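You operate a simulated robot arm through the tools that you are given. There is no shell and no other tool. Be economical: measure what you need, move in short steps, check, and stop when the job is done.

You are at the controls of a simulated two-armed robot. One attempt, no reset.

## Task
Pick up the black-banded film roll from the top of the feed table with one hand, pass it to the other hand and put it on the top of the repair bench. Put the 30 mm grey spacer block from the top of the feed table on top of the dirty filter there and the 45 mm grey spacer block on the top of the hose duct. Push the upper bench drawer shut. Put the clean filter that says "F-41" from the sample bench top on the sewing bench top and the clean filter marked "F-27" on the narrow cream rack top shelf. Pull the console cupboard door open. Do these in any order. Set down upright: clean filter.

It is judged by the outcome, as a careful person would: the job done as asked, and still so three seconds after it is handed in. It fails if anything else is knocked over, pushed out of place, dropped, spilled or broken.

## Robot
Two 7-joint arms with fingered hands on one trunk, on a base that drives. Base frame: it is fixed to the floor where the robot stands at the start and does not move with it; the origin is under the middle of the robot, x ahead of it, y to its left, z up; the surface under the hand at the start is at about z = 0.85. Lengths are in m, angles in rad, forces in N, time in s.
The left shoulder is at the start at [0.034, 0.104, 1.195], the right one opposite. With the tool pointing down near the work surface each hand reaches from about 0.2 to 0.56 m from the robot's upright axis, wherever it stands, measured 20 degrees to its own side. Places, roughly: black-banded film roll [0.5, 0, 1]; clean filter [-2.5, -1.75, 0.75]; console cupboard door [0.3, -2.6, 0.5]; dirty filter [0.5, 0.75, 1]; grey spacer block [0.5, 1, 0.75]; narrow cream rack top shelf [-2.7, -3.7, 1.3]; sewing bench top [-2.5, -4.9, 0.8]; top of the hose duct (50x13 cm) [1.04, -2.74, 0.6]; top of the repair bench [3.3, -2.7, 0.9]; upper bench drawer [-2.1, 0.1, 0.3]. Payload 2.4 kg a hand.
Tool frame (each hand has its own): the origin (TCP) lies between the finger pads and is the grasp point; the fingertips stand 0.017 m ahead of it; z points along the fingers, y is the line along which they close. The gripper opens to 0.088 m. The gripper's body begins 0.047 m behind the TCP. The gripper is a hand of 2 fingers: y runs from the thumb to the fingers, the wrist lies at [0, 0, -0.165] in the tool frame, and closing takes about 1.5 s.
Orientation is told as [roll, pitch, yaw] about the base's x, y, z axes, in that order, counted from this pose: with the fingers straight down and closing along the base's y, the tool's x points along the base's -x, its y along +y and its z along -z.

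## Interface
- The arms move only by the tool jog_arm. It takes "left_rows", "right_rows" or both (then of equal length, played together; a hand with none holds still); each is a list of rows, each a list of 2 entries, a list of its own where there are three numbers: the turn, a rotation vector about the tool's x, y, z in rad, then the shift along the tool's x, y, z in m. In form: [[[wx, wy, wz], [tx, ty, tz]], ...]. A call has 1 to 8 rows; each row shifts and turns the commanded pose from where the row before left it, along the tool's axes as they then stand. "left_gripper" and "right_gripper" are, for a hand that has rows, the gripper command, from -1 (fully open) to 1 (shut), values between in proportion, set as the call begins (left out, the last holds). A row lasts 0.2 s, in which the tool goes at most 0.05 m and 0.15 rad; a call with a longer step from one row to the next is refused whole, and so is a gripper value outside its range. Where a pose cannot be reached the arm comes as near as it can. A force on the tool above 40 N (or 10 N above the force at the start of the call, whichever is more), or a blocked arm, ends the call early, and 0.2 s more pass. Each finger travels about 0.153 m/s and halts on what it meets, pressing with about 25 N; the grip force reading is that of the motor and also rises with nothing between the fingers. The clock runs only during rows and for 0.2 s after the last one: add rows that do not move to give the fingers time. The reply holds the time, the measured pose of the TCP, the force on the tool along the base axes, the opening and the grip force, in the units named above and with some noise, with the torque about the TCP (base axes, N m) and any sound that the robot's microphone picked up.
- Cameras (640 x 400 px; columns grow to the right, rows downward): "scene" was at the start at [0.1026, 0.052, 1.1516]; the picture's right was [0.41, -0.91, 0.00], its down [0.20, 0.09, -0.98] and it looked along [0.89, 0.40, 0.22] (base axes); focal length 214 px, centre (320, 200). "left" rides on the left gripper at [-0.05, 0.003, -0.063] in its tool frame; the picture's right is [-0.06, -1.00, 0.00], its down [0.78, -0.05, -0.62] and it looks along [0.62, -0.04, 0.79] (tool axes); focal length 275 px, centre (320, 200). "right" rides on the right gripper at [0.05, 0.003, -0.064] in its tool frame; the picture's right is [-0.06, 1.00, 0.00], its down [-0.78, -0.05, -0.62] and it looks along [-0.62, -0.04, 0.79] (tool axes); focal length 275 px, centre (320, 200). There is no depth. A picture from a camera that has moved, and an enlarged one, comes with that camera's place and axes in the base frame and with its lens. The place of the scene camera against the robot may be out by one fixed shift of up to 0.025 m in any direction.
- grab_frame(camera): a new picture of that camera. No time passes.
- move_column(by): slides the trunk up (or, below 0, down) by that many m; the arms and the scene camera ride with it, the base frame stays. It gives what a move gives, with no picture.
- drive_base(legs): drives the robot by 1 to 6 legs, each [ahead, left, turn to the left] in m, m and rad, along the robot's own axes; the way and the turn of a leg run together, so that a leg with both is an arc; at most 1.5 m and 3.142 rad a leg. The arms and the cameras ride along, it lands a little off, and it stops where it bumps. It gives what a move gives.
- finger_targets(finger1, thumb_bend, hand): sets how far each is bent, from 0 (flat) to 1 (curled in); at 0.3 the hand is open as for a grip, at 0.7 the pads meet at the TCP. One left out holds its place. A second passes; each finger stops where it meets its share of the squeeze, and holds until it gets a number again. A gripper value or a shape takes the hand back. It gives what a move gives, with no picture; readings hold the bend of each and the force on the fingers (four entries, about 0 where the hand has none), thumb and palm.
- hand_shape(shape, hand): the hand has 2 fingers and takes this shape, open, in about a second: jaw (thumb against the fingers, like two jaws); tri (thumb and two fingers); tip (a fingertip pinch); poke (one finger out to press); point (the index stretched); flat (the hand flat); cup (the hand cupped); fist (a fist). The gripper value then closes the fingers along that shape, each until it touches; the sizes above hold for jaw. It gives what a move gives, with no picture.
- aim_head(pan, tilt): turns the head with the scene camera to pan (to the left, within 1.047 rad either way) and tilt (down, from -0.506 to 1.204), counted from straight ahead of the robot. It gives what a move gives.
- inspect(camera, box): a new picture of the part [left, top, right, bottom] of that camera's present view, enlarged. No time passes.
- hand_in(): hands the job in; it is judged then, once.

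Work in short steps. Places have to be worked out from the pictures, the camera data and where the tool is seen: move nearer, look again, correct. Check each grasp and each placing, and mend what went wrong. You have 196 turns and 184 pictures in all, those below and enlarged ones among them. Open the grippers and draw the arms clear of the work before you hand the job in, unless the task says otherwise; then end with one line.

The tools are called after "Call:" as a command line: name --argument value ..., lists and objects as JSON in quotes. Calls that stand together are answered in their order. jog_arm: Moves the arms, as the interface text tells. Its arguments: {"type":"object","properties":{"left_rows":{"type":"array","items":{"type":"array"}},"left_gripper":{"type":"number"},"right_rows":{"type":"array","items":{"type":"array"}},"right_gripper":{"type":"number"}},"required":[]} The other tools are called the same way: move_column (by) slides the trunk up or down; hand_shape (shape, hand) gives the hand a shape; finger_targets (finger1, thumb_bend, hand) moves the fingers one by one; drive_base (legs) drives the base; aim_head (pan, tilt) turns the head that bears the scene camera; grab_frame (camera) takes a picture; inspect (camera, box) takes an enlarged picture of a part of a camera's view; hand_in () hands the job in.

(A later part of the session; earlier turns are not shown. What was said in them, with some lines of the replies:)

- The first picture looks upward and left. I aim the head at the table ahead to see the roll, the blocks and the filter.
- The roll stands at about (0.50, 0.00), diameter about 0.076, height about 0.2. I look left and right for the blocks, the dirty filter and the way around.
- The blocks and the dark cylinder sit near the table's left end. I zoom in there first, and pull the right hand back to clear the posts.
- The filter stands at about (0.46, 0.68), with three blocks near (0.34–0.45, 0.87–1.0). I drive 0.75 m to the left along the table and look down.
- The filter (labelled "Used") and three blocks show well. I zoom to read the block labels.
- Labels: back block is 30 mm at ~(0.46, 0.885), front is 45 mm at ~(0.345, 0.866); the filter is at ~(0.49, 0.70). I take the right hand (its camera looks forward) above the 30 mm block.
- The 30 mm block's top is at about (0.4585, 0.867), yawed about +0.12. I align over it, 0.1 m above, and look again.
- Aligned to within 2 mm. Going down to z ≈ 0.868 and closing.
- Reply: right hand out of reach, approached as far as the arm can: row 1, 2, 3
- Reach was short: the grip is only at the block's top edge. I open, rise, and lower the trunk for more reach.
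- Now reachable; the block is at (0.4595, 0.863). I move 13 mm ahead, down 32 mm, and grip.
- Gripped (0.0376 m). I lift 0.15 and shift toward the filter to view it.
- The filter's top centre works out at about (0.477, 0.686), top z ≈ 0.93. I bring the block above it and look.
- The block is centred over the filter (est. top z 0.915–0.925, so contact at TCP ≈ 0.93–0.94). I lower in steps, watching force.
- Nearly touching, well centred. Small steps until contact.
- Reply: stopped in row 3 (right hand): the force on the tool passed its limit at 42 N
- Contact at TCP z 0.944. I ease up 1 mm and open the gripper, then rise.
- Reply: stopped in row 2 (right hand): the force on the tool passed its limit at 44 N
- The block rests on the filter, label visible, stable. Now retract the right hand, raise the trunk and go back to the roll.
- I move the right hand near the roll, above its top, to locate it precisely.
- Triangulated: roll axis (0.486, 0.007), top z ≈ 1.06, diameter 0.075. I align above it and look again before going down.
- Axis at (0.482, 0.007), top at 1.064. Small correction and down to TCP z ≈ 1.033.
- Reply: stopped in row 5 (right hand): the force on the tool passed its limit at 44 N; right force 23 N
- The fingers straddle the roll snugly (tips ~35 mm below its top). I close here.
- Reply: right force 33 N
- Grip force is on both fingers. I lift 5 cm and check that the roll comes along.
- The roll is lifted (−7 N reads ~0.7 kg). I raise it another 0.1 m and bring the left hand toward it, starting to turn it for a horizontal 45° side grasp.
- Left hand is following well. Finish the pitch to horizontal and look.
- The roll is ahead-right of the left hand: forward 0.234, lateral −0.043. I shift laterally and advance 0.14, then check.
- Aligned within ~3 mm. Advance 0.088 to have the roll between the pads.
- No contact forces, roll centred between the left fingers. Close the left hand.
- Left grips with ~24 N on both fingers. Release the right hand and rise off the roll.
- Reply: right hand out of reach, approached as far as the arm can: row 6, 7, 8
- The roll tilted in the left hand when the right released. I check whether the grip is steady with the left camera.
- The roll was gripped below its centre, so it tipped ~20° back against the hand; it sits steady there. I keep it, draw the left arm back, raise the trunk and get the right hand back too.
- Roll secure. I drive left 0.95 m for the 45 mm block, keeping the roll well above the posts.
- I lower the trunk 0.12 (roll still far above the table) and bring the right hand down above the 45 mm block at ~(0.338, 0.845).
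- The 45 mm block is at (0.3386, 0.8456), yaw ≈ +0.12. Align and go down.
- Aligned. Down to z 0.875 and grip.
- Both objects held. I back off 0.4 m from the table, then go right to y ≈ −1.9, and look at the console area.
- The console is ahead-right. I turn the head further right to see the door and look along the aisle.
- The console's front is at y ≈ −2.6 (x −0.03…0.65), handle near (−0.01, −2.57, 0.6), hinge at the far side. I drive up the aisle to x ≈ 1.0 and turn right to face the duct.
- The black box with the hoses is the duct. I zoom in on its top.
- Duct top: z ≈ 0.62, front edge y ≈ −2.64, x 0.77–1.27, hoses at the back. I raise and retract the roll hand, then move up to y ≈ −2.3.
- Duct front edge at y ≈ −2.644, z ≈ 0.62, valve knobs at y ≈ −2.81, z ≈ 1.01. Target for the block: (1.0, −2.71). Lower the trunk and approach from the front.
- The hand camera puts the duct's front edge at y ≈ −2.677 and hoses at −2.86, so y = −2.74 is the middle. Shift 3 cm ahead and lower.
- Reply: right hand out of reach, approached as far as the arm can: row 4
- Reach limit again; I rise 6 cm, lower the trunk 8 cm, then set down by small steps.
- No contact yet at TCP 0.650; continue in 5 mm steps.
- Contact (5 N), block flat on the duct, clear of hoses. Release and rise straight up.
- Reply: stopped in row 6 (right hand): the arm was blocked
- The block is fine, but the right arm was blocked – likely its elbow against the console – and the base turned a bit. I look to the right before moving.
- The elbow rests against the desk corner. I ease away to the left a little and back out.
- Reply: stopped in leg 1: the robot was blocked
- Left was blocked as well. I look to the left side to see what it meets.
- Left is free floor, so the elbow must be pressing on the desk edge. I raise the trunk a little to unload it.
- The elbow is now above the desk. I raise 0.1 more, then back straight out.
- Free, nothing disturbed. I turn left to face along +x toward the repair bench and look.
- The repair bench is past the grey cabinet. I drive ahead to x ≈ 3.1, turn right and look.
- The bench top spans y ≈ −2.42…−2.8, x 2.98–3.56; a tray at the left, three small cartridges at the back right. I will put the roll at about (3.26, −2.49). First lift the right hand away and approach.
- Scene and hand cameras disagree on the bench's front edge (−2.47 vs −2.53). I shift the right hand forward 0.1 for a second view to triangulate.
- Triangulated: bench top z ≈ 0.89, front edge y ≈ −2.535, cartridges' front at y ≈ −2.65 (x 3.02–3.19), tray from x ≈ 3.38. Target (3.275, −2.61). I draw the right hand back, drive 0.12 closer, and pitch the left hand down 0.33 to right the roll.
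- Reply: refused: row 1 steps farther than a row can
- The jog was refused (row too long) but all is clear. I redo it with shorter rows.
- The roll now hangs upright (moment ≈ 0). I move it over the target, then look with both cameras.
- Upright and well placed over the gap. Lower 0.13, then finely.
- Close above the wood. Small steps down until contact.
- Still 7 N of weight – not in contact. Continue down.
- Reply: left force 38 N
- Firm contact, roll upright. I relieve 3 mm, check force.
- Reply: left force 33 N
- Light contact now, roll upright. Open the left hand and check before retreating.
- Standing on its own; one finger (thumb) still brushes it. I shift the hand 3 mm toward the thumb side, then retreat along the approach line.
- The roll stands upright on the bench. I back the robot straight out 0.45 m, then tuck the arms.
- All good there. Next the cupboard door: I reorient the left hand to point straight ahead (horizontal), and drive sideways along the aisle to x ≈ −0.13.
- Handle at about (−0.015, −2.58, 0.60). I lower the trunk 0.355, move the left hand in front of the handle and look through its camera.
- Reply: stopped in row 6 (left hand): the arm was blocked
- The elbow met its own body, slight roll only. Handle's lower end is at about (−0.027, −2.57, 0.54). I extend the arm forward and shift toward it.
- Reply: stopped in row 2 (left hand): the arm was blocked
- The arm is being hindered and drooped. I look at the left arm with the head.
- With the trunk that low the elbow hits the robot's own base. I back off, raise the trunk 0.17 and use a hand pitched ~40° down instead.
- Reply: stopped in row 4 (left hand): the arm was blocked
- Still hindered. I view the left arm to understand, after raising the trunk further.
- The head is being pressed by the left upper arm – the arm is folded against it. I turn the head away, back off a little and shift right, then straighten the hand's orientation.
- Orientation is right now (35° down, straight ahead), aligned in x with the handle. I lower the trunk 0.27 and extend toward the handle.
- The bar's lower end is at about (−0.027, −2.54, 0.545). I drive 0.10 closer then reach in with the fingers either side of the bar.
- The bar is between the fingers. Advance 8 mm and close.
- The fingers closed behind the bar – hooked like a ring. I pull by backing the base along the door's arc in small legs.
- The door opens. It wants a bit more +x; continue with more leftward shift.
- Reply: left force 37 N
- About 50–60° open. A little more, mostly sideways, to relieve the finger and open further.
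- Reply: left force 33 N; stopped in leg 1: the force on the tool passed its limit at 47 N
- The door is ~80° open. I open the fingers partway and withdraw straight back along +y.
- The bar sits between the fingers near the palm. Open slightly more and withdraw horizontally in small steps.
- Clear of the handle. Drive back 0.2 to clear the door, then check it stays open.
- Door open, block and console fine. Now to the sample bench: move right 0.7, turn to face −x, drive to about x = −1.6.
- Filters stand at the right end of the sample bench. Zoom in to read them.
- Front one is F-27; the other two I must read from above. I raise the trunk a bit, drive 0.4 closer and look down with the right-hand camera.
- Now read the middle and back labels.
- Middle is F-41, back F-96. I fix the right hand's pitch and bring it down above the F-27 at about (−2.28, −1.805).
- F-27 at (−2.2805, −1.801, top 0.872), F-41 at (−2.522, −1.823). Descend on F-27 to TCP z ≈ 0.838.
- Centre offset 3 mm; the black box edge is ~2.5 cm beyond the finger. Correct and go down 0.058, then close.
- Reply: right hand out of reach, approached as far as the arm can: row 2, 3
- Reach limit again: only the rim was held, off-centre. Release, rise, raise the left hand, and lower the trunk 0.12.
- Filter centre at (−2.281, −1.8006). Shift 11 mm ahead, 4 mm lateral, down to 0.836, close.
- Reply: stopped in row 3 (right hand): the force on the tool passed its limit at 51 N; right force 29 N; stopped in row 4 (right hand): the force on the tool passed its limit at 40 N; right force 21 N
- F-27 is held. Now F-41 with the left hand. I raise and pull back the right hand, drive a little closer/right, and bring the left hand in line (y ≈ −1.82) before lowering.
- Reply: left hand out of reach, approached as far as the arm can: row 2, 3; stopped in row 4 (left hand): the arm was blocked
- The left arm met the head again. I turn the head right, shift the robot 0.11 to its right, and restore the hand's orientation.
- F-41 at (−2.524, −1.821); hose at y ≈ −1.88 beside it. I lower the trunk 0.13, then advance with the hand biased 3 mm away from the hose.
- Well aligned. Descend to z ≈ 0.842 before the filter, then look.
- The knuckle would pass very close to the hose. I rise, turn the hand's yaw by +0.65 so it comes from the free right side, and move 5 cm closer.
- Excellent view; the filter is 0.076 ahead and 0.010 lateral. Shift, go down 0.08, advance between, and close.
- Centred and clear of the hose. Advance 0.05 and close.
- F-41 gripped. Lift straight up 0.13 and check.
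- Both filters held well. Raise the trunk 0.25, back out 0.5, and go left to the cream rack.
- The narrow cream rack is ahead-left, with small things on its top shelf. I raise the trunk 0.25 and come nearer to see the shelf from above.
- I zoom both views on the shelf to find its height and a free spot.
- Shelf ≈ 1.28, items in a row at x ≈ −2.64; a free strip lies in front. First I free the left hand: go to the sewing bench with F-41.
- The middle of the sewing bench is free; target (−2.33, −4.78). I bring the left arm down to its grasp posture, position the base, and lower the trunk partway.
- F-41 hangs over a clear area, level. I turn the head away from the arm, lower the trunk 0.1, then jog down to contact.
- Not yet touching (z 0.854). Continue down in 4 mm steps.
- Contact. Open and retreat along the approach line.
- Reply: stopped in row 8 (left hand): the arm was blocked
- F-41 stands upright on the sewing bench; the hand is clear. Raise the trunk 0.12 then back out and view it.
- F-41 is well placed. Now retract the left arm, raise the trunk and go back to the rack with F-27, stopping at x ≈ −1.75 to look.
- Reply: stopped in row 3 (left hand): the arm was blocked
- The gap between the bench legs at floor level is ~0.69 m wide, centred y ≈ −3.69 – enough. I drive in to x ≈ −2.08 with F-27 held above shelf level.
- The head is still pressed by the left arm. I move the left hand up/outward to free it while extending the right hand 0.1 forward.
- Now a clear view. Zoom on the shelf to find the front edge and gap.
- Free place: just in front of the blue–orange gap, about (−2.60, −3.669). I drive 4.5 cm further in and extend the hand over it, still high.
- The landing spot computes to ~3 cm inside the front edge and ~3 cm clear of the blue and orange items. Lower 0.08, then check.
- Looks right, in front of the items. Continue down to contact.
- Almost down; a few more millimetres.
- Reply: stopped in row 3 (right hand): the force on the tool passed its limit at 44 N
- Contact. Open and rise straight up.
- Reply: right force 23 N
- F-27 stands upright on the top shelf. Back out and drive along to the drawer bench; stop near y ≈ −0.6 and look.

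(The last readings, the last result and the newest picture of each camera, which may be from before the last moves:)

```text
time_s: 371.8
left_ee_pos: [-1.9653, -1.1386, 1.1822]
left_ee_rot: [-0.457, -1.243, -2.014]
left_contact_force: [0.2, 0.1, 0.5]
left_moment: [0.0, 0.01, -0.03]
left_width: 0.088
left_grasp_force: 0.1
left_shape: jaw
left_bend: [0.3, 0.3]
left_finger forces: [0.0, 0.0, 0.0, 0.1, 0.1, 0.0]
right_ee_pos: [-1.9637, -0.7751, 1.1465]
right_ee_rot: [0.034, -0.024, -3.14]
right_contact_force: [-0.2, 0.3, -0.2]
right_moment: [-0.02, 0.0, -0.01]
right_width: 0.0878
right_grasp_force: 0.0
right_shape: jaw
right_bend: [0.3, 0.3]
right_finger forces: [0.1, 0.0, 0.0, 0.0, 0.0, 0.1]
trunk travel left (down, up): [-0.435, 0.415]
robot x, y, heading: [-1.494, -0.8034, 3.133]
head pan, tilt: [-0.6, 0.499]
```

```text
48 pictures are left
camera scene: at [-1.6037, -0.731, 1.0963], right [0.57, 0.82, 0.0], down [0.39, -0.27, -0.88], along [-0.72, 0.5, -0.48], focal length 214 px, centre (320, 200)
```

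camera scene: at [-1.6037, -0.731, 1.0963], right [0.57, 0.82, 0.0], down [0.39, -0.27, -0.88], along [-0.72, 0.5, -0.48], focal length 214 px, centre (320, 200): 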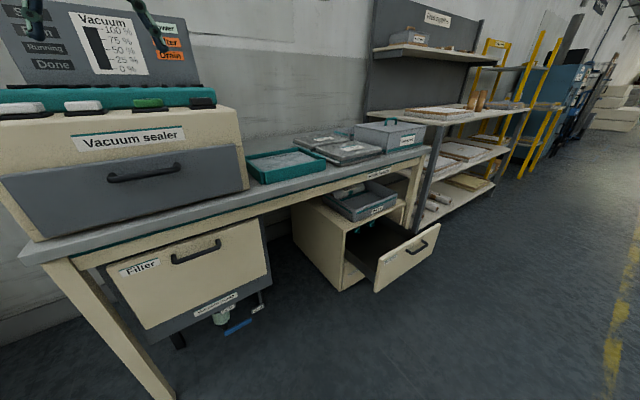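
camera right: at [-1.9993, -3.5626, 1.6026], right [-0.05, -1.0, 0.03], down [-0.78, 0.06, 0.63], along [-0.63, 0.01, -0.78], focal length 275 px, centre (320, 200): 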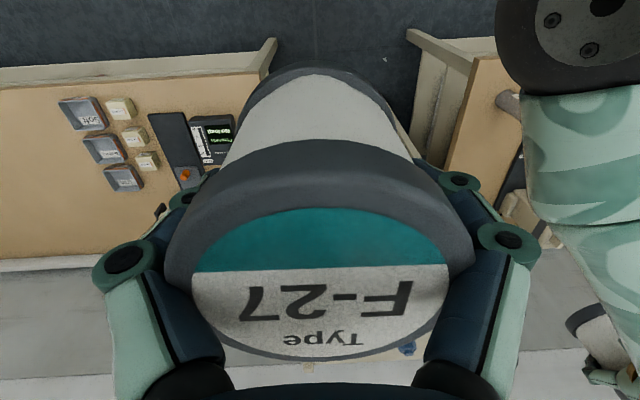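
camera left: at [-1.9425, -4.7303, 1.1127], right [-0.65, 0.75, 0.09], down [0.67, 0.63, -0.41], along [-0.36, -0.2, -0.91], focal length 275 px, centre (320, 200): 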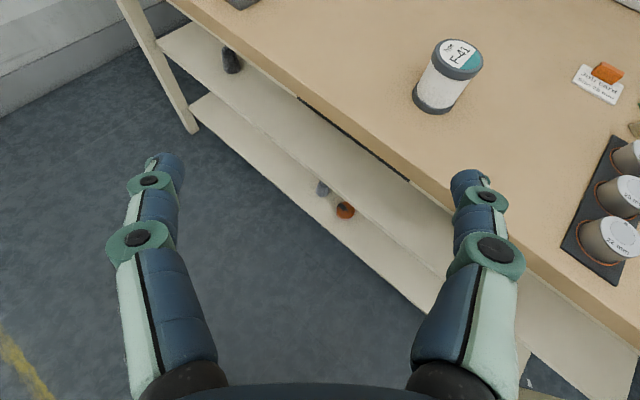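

The open drawer is under this bench: front at x ≈ −2.0, y −0.16…0.29, z ≈ 0.3–0.45. I line up with it and look closer.

Call:
drive_base --legs '[[0.0, -0.8, 0]]'

Call:
aim_head --pan -0.2 --tilt 0.8

Call:
grab_frame --camera "scene"

Call:
grab_frame --camera "right"

```text
time_s: 376.1
left_ee_pos: [-1.9609, -0.3421, 1.1819]
left_ee_rot: [-0.456, -1.242, -2.012]
left_contact_force: [-0.2, -0.9, 0.1]
left_moment: [0.02, 0.07, 0.01]
left_width: 0.0879
left_grasp_force: 0.0
left_shape: jaw
left_bend: [0.3, 0.3]
left_finger forces: [0.1, 0.0, 0.1, 0.0, 0.0, 0.0]
right_ee_pos: [-1.9588, 0.0195, 1.1476]
right_ee_rot: [0.034, -0.022, -3.14]
right_contact_force: [-0.6, -0.6, -0.1]
right_moment: [0.01, -0.02, -0.01]
right_width: 0.0877
right_grasp_force: 0.0
right_shape: jaw
right_bend: [0.3, 0.3]
right_finger forces: [0.0, 0.0, 0.0, 0.1, 0.0, 0.1]
trunk travel left (down, up): [-0.435, 0.415]
robot x, y, heading: [-1.4951, -0.0046, 3.137]
head pan, tilt: [-0.6, 0.499]
```

```text
time_s: 377.0
left_ee_pos: [-1.9603, -0.3432, 1.182]
left_ee_rot: [-0.457, -1.241, -2.012]
left_contact_force: [0.0, -0.5, 0.2]
left_moment: [-0.02, 0.0, -0.04]
left_width: 0.0876
left_grasp_force: 0.0
left_shape: jaw
left_bend: [0.3, 0.3]
left_finger forces: [0.1, 0.1, 0.0, 0.0, 0.0, 0.0]
right_ee_pos: [-1.9588, 0.02, 1.1471]
right_ee_rot: [0.035, -0.022, -3.141]
right_contact_force: [0.2, -0.4, 0.1]
right_moment: [0.0, -0.04, -0.01]
right_width: 0.0881
right_grasp_force: 0.0
right_shape: jaw
right_bend: [0.3, 0.3]
right_finger forces: [0.1, 0.0, 0.0, 0.0, 0.0, 0.0]
trunk travel left (down, up): [-0.435, 0.415]
robot x, y, heading: [-1.4931, -0.0047, 3.136]
head pan, tilt: [-0.201, 0.799]
```

```text
47 pictures are left
camera scene: at [-1.6035, 0.03, 1.0703], right [0.2, 0.98, 0.0], down [0.7, -0.15, -0.7], along [-0.68, 0.14, -0.72], focal length 214 px, centre (320, 200)
```

scene: 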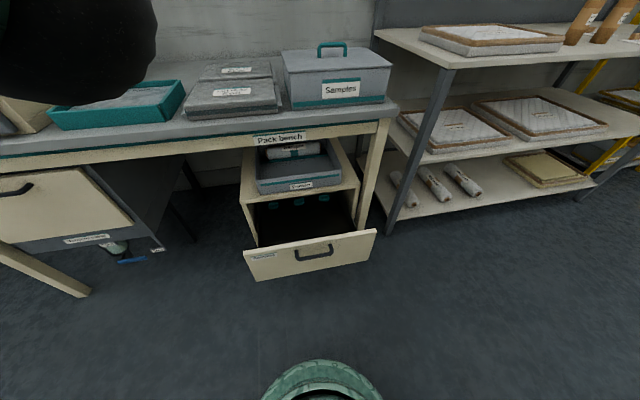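

```text
46 pictures are left
camera right: at [-1.9058, 0.0196, 1.2092], right [-0.06, -1.0, 0.04], down [-0.77, 0.07, 0.63], along [-0.63, 0.01, -0.77], focal length 275 px, centre (320, 200)
```

right: 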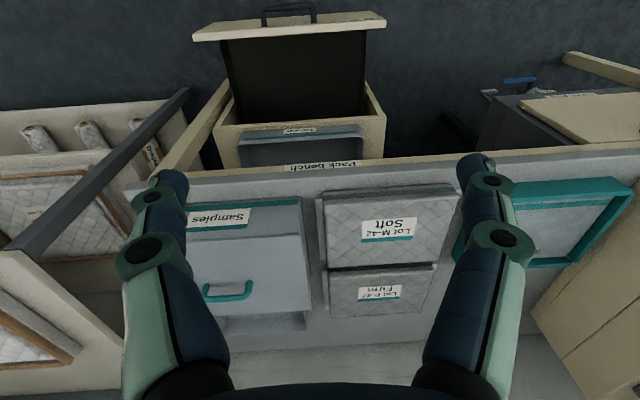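

Zoom in on the drawer to see what is what.

Call:
inspect --camera "scene" --box '[220, 120, 400, 290]'

```text
2.35 times, centred on (310, 205) of scene
camera zoom: at [-1.6035, 0.03, 1.0703], right [0.2, 0.98, 0.0], down [0.7, -0.15, -0.7], along [-0.68, 0.14, -0.72], focal length 505 px, centre (344, 188)
```

zoom: 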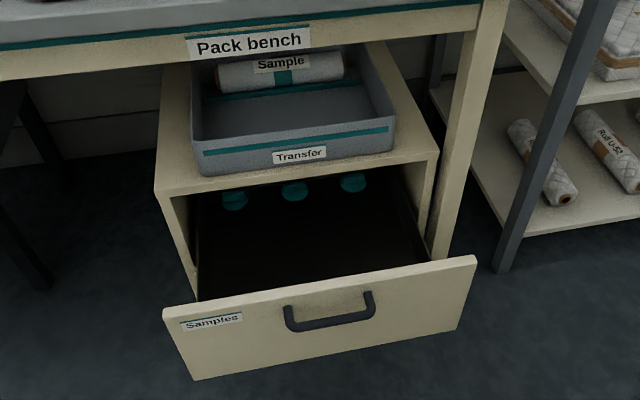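

The open "Samples" drawer front is at x ≈ −1.985, z ≈ 0.27–0.49, y −0.13…0.29, handle at y 0.02–0.14. I will push with closed right fingertips left of the handle at (y ≈ −0.04, z ≈ 0.40). Back off, lower trunk and arm.

Call:
drive_base --legs '[[-0.25, 0, 0]]'

Call:
move_column --by -0.33

Call:
jog_arm --right_rows '[[[0, 0, 0], [0.0125, 0.007, 0.044]], [[0, 0, 0], [0.0125, 0.007, 0.044]], [[0, 0, 0], [0.0125, 0.007, 0.044]], [[0, 0, 0], [0.0125, 0.007, 0.044]], [[0, 0, 0], [0.0125, 0.007, 0.044]], [[0, 0, 0], [0.0125, 0.007, 0.044]], [[0, 0, 0], [0.0125, 0.007, 0.044]], [[0, 0, 0], [0.0125, 0.007, 0.044]]]' --right_gripper 1

Call:
jog_arm --right_rows '[[[0, -0.135, 0], [0, 0, 0]], [[0, -0.135, 0], [0, 0, 0]], [[0, -0.135, 0], [0, 0, 0]], [[0, -0.135, 0], [0, 0, 0]], [[0, -0.135, 0], [0, 0, 0]], [[0, -0.135, 0], [0, 0, 0]]]'

Call:
grab_frame --camera "scene"

```text
time_s: 378.8
left_ee_pos: [-1.7106, -0.3448, 1.1814]
left_ee_rot: [-0.458, -1.243, -2.011]
left_contact_force: [-0.1, 0.4, 0.9]
left_moment: [-0.02, 0.03, -0.01]
left_width: 0.0883
left_grasp_force: 0.1
left_shape: jaw
left_bend: [0.3, 0.3]
left_finger forces: [0.1, 0.0, 0.0, 0.0, 0.0, 0.0]
right_ee_pos: [-1.7102, 0.0189, 1.147]
right_ee_rot: [0.033, -0.023, -3.138]
right_contact_force: [0.4, -0.2, 0.3]
right_moment: [0.02, -0.01, -0.01]
right_width: 0.0878
right_grasp_force: 0.1
right_shape: jaw
right_bend: [0.3, 0.3]
right_finger forces: [0.0, 0.0, 0.0, 0.0, 0.1, 0.1]
trunk travel left (down, up): [-0.435, 0.415]
robot x, y, heading: [-1.2384, -0.0052, 3.139]
head pan, tilt: [-0.201, 0.799]
```

```text
time_s: 382.0
left_ee_pos: [-1.7119, -0.3452, 0.8525]
left_ee_rot: [-0.46, -1.241, -2.011]
left_contact_force: [-0.2, 0.3, -0.3]
left_moment: [0.05, 0.02, 0.0]
left_width: 0.088
left_grasp_force: 0.0
left_shape: jaw
left_bend: [0.3, 0.3]
left_finger forces: [0.1, 0.0, 0.1, 0.0, 0.1, 0.0]
right_ee_pos: [-1.7095, 0.019, 0.8162]
right_ee_rot: [0.035, -0.022, -3.137]
right_contact_force: [-0.1, 0.3, 0.4]
right_moment: [-0.02, -0.03, 0.01]
right_width: 0.0879
right_grasp_force: 0.2
right_shape: jaw
right_bend: [0.3, 0.3]
right_finger forces: [0.0, 0.0, 0.0, 0.0, 0.0, 0.0]
trunk travel left (down, up): [-0.105, 0.745]
robot x, y, heading: [-1.2435, -0.0069, 3.139]
head pan, tilt: [-0.201, 0.799]
```

```text
time_s: 383.8
left_ee_pos: [-1.7123, -0.345, 0.8516]
left_ee_rot: [-0.458, -1.243, -2.012]
left_contact_force: [0.1, 0.2, -0.1]
left_moment: [0.0, 0.03, 0.02]
left_width: 0.0881
left_grasp_force: 0.2
left_shape: jaw
left_bend: [0.3, 0.3]
left_finger forces: [0.0, 0.1, 0.1, 0.0, 0.1, 0.0]
right_ee_pos: [-1.6179, -0.0487, 0.4635]
right_ee_rot: [0.033, -0.023, -3.139]
right_contact_force: [0.3, 0.6, 0.2]
right_moment: [0.01, 0.0, 0.0]
right_width: 0.0004
right_grasp_force: 24.9
right_shape: jaw
right_bend: [0.52, 0.66]
right_finger forces: [0.0, 0.0, 0.0, 0.0, 0.0, 0.0]
trunk travel left (down, up): [-0.105, 0.745]
robot x, y, heading: [-1.2459, -0.0036, 3.138]
head pan, tilt: [-0.201, 0.799]
```

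```text
time_s: 385.2
left_ee_pos: [-1.7111, -0.3446, 0.8529]
left_ee_rot: [-0.457, -1.243, -2.013]
left_contact_force: [-0.4, -0.2, 0.8]
left_moment: [-0.03, -0.01, -0.03]
left_width: 0.088
left_grasp_force: 0.0
left_shape: jaw
left_bend: [0.3, 0.3]
left_finger forces: [0.0, 0.0, 0.0, 0.0, 0.0, 0.0]
right_ee_pos: [-1.6172, -0.049, 0.4644]
right_ee_rot: [0.053, -0.833, 3.108]
right_contact_force: [0.4, 0.7, -0.7]
right_moment: [-0.01, 0.02, 0.01]
right_width: 0.0
right_grasp_force: 25.0
right_shape: jaw
right_bend: [0.52, 0.66]
right_finger forces: [0.0, 0.0, 0.0, 0.0, 0.0, 0.0]
trunk travel left (down, up): [-0.105, 0.745]
robot x, y, heading: [-1.2475, -0.0042, 3.137]
head pan, tilt: [-0.201, 0.799]
```

```text
44 pictures are left
camera scene: at [-1.3677, 0.0288, 0.7414], right [0.2, 0.98, 0.0], down [0.7, -0.15, -0.7], along [-0.68, 0.14, -0.72], focal length 214 px, centre (320, 200)
```

scene: 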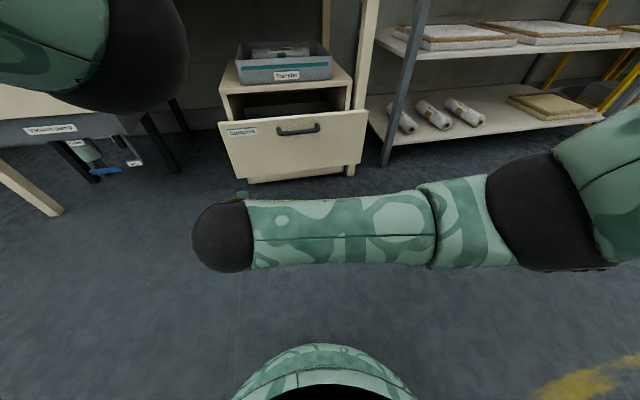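

The posture works. Lower the fingertips to z ≈ 0.375 and drive up to just before the drawer front.

Call:
jog_arm --right_rows '[[[0, 0, 0], [0.0333, 0, 0.0303]], [[0, 0, 0], [0.0333, 0, 0.0303]], [[0, 0, 0], [0, 0, 0]]]'

Call:
drive_base --legs '[[0.28, 0, 0]]'

Call:
grab_frame --camera "scene"

```text
time_s: 386.0
left_ee_pos: [-1.7116, -0.3455, 0.8527]
left_ee_rot: [-0.456, -1.243, -2.013]
left_contact_force: [-0.2, 0.0, 0.2]
left_moment: [0.01, -0.04, 0.01]
left_width: 0.088
left_grasp_force: 0.1
left_shape: jaw
left_bend: [0.3, 0.3]
left_finger forces: [0.1, 0.1, 0.0, 0.0, 0.0, 0.0]
right_ee_pos: [-1.6161, -0.0521, 0.3754]
right_ee_rot: [0.053, -0.83, 3.106]
right_contact_force: [-0.1, 0.0, 0.2]
right_moment: [0.02, 0.05, -0.02]
right_width: 0.0002
right_grasp_force: 25.3
right_shape: jaw
right_bend: [0.52, 0.66]
right_finger forces: [0.1, 0.0, 0.0, 0.0, 0.0, 0.0]
trunk travel left (down, up): [-0.105, 0.745]
robot x, y, heading: [-1.2412, -0.0057, 3.137]
head pan, tilt: [-0.201, 0.799]
```

```text
time_s: 388.0
left_ee_pos: [-1.9897, -0.3424, 0.8517]
left_ee_rot: [-0.459, -1.243, -2.014]
left_contact_force: [0.2, 0.2, -0.1]
left_moment: [-0.04, -0.01, -0.01]
left_width: 0.0882
left_grasp_force: 0.0
left_shape: jaw
left_bend: [0.3, 0.3]
left_finger forces: [0.0, 0.0, 0.0, 0.0, 0.0, 0.0]
right_ee_pos: [-1.8934, -0.0492, 0.375]
right_ee_rot: [0.051, -0.831, 3.107]
right_contact_force: [0.7, 0.0, -0.7]
right_moment: [-0.01, -0.03, 0.01]
right_width: 0.0
right_grasp_force: 25.8
right_shape: jaw
right_bend: [0.52, 0.66]
right_finger forces: [0.0, 0.1, 0.0, 0.1, 0.1, 0.0]
trunk travel left (down, up): [-0.105, 0.745]
robot x, y, heading: [-1.5206, -0.0053, 3.137]
head pan, tilt: [-0.201, 0.799]
```

```text
43 pictures are left
camera scene: at [-1.6456, 0.0303, 0.7414], right [0.2, 0.98, 0.0], down [0.7, -0.15, -0.7], along [-0.68, 0.14, -0.72], focal length 214 px, centre (320, 200)
```

scene: 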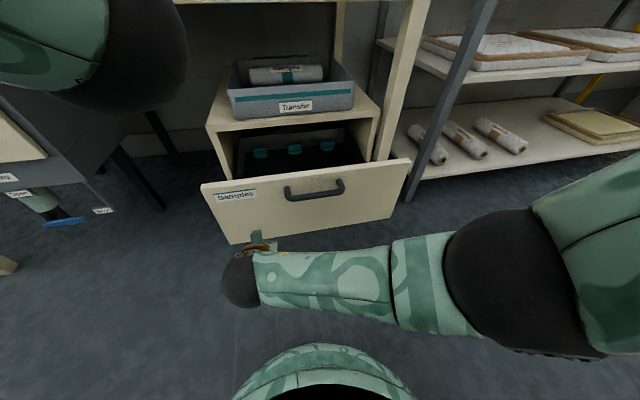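

The left hand would come over the bench at 0.85 when I push on; raise it 0.33 first. Then push the drawer.

Call:
jog_arm --left_rows '[[[0, 0, 0], [-0.0395, -0.006, -0.012]], [[0, 0, 0], [-0.0395, -0.006, -0.012]], [[0, 0, 0], [-0.0395, -0.006, -0.012]], [[0, 0, 0], [-0.0395, -0.006, -0.012]], [[0, 0, 0], [-0.0395, -0.006, -0.012]], [[0, 0, 0], [-0.0395, -0.006, -0.012]], [[0, 0, 0], [-0.0395, -0.006, -0.012]], [[0, 0, 0], [-0.0395, -0.006, -0.012]]]'

Call:
drive_base --legs '[[0.12, 0, 0]]'

Call:
grab_frame --camera "scene"

```text
time_s: 389.8
left_ee_pos: [-1.9924, -0.3437, 1.1863]
left_ee_rot: [-0.458, -1.242, -2.012]
left_contact_force: [0.1, -0.7, -0.2]
left_moment: [-0.03, 0.01, 0.02]
left_width: 0.0882
left_grasp_force: 0.1
left_shape: jaw
left_bend: [0.3, 0.3]
left_finger forces: [0.0, 0.1, 0.0, 0.0, 0.0, 0.0]
right_ee_pos: [-1.8948, -0.05, 0.3749]
right_ee_rot: [0.051, -0.831, 3.107]
right_contact_force: [0.3, 0.4, 0.1]
right_moment: [0.0, -0.01, -0.02]
right_width: 0.0
right_grasp_force: 24.9
right_shape: jaw
right_bend: [0.52, 0.66]
right_finger forces: [0.1, 0.0, 0.0, 0.0, 0.1, 0.0]
trunk travel left (down, up): [-0.105, 0.745]
robot x, y, heading: [-1.5226, -0.0064, 3.14]
head pan, tilt: [-0.201, 0.799]
```

```text
time_s: 391.0
left_ee_pos: [-2.1116, -0.3424, 1.186]
left_ee_rot: [-0.456, -1.244, -2.013]
left_contact_force: [-0.1, 0.1, 0.1]
left_moment: [0.01, 0.03, -0.01]
left_width: 0.0879
left_grasp_force: 0.1
left_shape: jaw
left_bend: [0.3, 0.3]
left_finger forces: [0.0, 0.1, 0.0, 0.0, 0.0, 0.1]
right_ee_pos: [-2.0151, -0.047, 0.3767]
right_ee_rot: [0.051, -0.831, 3.104]
right_contact_force: [-0.2, 0.3, -0.1]
right_moment: [-0.03, -0.02, 0.03]
right_width: 0.0
right_grasp_force: 25.2
right_shape: jaw
right_bend: [0.53, 0.66]
right_finger forces: [0.0, 0.1, 0.0, 0.1, 0.0, 0.0]
trunk travel left (down, up): [-0.105, 0.745]
robot x, y, heading: [-1.6364, -0.0028, 3.133]
head pan, tilt: [-0.201, 0.799]
```

```text
42 pictures are left
camera scene: at [-1.7652, 0.0311, 0.7414], right [0.21, 0.98, 0.0], down [0.7, -0.15, -0.7], along [-0.68, 0.14, -0.72], focal length 214 px, centre (320, 200)
```

scene: 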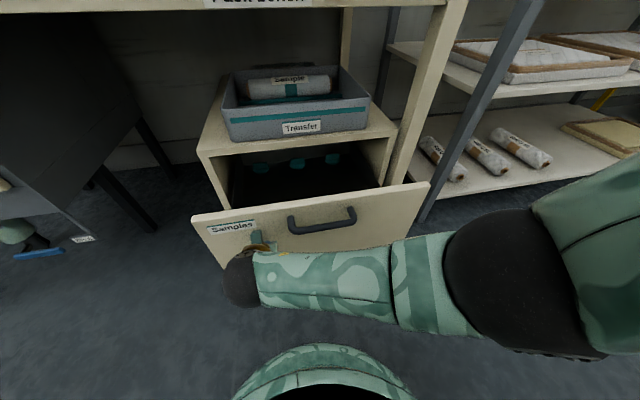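

Almost in contact. Push on in small legs.

Call:
drive_base --legs '[[0.08, 0, 0]]'

Call:
drive_base --legs '[[0.06, 0, 0]]'

Call:
grab_frame --camera "scene"

```text
time_s: 392.1
left_ee_pos: [-2.1928, -0.3414, 1.1864]
left_ee_rot: [-0.457, -1.243, -2.014]
left_contact_force: [-0.1, 0.9, 0.7]
left_moment: [0.0, 0.01, 0.02]
left_width: 0.0881
left_grasp_force: 0.1
left_shape: jaw
left_bend: [0.3, 0.3]
left_finger forces: [0.0, 0.0, 0.0, 0.0, 0.0, 0.0]
right_ee_pos: [-2.0948, -0.0482, 0.3759]
right_ee_rot: [0.049, -0.83, 3.106]
right_contact_force: [-1.0, 0.3, -0.6]
right_moment: [0.0, 0.01, 0.0]
right_width: 0.0001
right_grasp_force: 25.2
right_shape: jaw
right_bend: [0.53, 0.66]
right_finger forces: [0.0, 0.0, 0.0, 0.0, 0.0, 0.1]
trunk travel left (down, up): [-0.105, 0.745]
robot x, y, heading: [-1.7239, -0.0049, 3.133]
head pan, tilt: [-0.201, 0.799]
```

```text
time_s: 393.1
left_ee_pos: [-2.254, -0.3404, 1.1861]
left_ee_rot: [-0.459, -1.243, -2.014]
left_contact_force: [0.6, 0.2, 0.3]
left_moment: [-0.01, -0.01, 0.0]
left_width: 0.088
left_grasp_force: 0.1
left_shape: jaw
left_bend: [0.3, 0.3]
left_finger forces: [0.0, 0.0, 0.0, 0.0, 0.1, 0.0]
right_ee_pos: [-2.1559, -0.0472, 0.3759]
right_ee_rot: [0.051, -0.832, 3.105]
right_contact_force: [-0.4, 0.8, -0.4]
right_moment: [-0.02, 0.0, 0.02]
right_width: 0.0
right_grasp_force: 25.0
right_shape: jaw
right_bend: [0.53, 0.66]
right_finger forces: [0.2, 0.1, 0.1, 0.0, 0.0, 0.1]
trunk travel left (down, up): [-0.105, 0.745]
robot x, y, heading: [-1.7862, -0.0021, 3.136]
head pan, tilt: [-0.201, 0.799]
```

```text
41 pictures are left
camera scene: at [-1.9068, 0.0321, 0.7414], right [0.21, 0.98, 0.0], down [0.7, -0.15, -0.7], along [-0.68, 0.14, -0.72], focal length 214 px, centre (320, 200)
```

scene: 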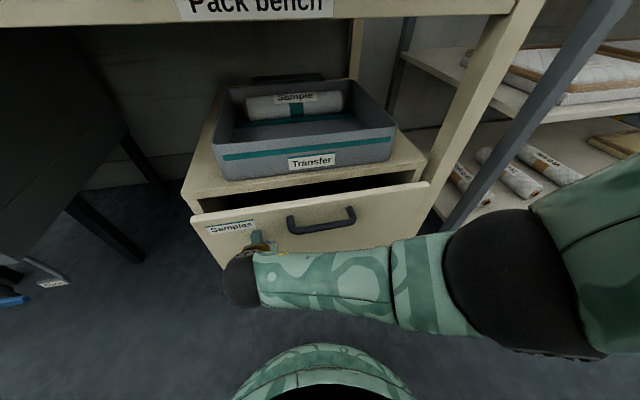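

The drawer is sliding in with almost no force. Continue.

Call:
drive_base --legs '[[0.05, 0, 0]]'

Call:
grab_frame --camera "scene"

```text
time_s: 394.1
left_ee_pos: [-2.2983, -0.3392, 1.1864]
left_ee_rot: [-0.459, -1.242, -2.014]
left_contact_force: [-0.2, 0.1, -0.4]
left_moment: [0.04, 0.0, 0.02]
left_width: 0.0878
left_grasp_force: 0.0
left_shape: jaw
left_bend: [0.3, 0.3]
left_finger forces: [0.0, 0.1, 0.1, 0.0, 0.1, 0.0]
right_ee_pos: [-2.1962, -0.0486, 0.371]
right_ee_rot: [0.052, -0.815, 3.108]
right_contact_force: [2.5, 0.1, -0.6]
right_moment: [0.04, -0.03, 0.01]
right_width: 0.0003
right_grasp_force: 25.3
right_shape: jaw
right_bend: [0.6, 0.73]
right_finger forces: [0.0, 0.0, 0.1, 0.0, 0.0, 0.0]
trunk travel left (down, up): [-0.105, 0.745]
robot x, y, heading: [-1.8311, -0.0054, 3.134]
head pan, tilt: [-0.201, 0.799]
stopped in leg 1: the force on the tool passed its limit at 56 N (the readings are from after the stop); the commanded pose is now the measured one
```

```text
40 pictures are left
camera scene: at [-1.9526, 0.0325, 0.7414], right [0.21, 0.98, 0.0], down [0.7, -0.15, -0.7], along [-0.68, 0.14, -0.72], focal length 214 px, centre (320, 200)
```

scene: 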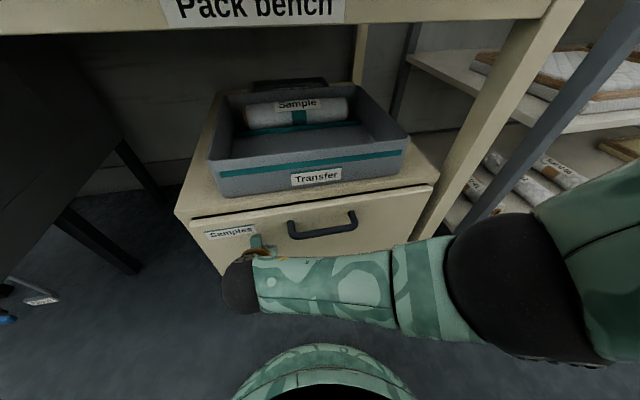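

A firm stop: the drawer is home. I back off and check that it is fully shut.

Call:
drive_base --legs '[[-0.35, 0, 0]]'

Call:
inspect --camera "scene" --box '[180, 40, 400, 220]'

```text
time_s: 396.3
left_ee_pos: [-1.9487, -0.3425, 1.1856]
left_ee_rot: [-0.458, -1.244, -2.015]
left_contact_force: [0.5, -0.5, -0.6]
left_moment: [-0.04, 0.01, -0.01]
left_width: 0.088
left_grasp_force: 0.1
left_shape: jaw
left_bend: [0.3, 0.3]
left_finger forces: [0.0, 0.1, 0.0, 0.0, 0.0, 0.0]
right_ee_pos: [-1.8452, -0.0514, 0.3716]
right_ee_rot: [0.051, -0.816, 3.108]
right_contact_force: [0.0, 0.6, -0.7]
right_moment: [-0.02, 0.0, 0.0]
right_width: 0.0
right_grasp_force: 24.6
right_shape: jaw
right_bend: [0.6, 0.73]
right_finger forces: [0.1, 0.0, 0.0, 0.0, 0.0, 0.0]
trunk travel left (down, up): [-0.105, 0.745]
robot x, y, heading: [-1.4811, -0.006, 3.134]
head pan, tilt: [-0.201, 0.799]
```

```text
2.22 times, centred on (290, 130) of scene
camera zoom: at [-1.602, 0.03, 0.7414], right [0.21, 0.98, 0.0], down [0.7, -0.15, -0.7], along [-0.68, 0.14, -0.72], focal length 477 px, centre (387, 356)
```

zoom: 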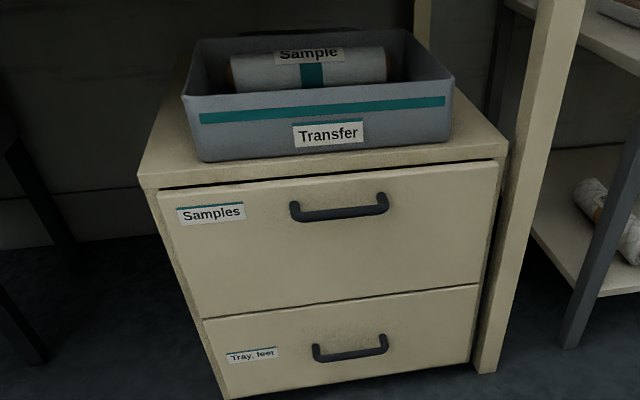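

Both drawers are flush – the upper one is shut. I open the right gripper, raise the trunk clear of everything.

Call:
drive_base --legs '[[-0.2, 0, 0]]'

Call:
jog_arm --right_rows '[[[0, 0, 0], [0, 0, 0]], [[0, 0, 0], [0, 0, 0]], [[0, 0, 0], [0, 0, 0]], [[0, 0, 0], [0, 0, 0]]]' --right_gripper -1

Call:
move_column --by 0.3

```text
time_s: 397.9
left_ee_pos: [-1.7496, -0.3421, 1.1868]
left_ee_rot: [-0.458, -1.244, -2.016]
left_contact_force: [-0.3, 0.4, -1.0]
left_moment: [-0.02, -0.02, 0.0]
left_width: 0.0875
left_grasp_force: 0.0
left_shape: jaw
left_bend: [0.3, 0.3]
left_finger forces: [0.1, 0.1, 0.1, 0.0, 0.0, 0.0]
right_ee_pos: [-1.6462, -0.0529, 0.3722]
right_ee_rot: [0.052, -0.815, 3.108]
right_contact_force: [-1.1, -0.4, -0.1]
right_moment: [-0.01, 0.0, -0.03]
right_width: 0.0
right_grasp_force: 25.4
right_shape: jaw
right_bend: [0.6, 0.73]
right_finger forces: [0.0, 0.0, 0.0, 0.0, 0.0, 0.0]
trunk travel left (down, up): [-0.105, 0.745]
robot x, y, heading: [-1.2788, -0.0073, 3.137]
head pan, tilt: [-0.201, 0.799]
```

```text
time_s: 398.9
left_ee_pos: [-1.7494, -0.3434, 1.1864]
left_ee_rot: [-0.458, -1.244, -2.016]
left_contact_force: [0.9, -0.8, -0.5]
left_moment: [-0.01, -0.03, 0.0]
left_width: 0.0877
left_grasp_force: 0.0
left_shape: jaw
left_bend: [0.3, 0.3]
left_finger forces: [0.1, 0.0, 0.0, 0.1, 0.0, 0.0]
right_ee_pos: [-1.6449, -0.0522, 0.371]
right_ee_rot: [0.052, -0.816, 3.105]
right_contact_force: [0.2, -0.1, 0.0]
right_moment: [0.0, -0.01, 0.01]
right_width: 0.088
right_grasp_force: 0.0
right_shape: jaw
right_bend: [0.3, 0.3]
right_finger forces: [0.1, 0.1, 0.0, 0.0, 0.0, 0.0]
trunk travel left (down, up): [-0.105, 0.745]
robot x, y, heading: [-1.2791, -0.0022, 3.136]
head pan, tilt: [-0.201, 0.799]
```

```text
time_s: 401.9
left_ee_pos: [-1.7485, -0.3423, 1.4859]
left_ee_rot: [-0.457, -1.24, -2.019]
left_contact_force: [0.0, 0.2, 0.1]
left_moment: [-0.01, 0.0, 0.01]
left_width: 0.088
left_grasp_force: 0.2
left_shape: jaw
left_bend: [0.3, 0.3]
left_finger forces: [0.0, 0.0, 0.0, 0.0, 0.1, 0.0]
right_ee_pos: [-1.6437, -0.0518, 0.6719]
right_ee_rot: [0.053, -0.818, 3.107]
right_contact_force: [-0.1, -0.2, -0.4]
right_moment: [-0.01, 0.01, 0.02]
right_width: 0.0881
right_grasp_force: 0.0
right_shape: jaw
right_bend: [0.3, 0.3]
right_finger forces: [0.0, 0.0, 0.0, 0.0, 0.1, 0.1]
trunk travel left (down, up): [-0.405, 0.445]
robot x, y, heading: [-1.278, -0.0022, 3.129]
head pan, tilt: [-0.201, 0.799]
```

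Each placement was seen in a picture: the roll on the repair bench, the 30 mm block on the dirty filter, the 45 mm block on the duct, the door open, F-41 and F-27 upright, and the drawer shut. Both hands are empty and clear, so I hand the job in.

Call:
hand_in

```text
The job is handed in.
```

I finished all seven tasks, checked each one in a camera picture as I went, and handed the job in. While I was withdrawing from the duct, the right elbow pressed against the console desk and the base turned a little, but I saw nothing there moved or knocked over.
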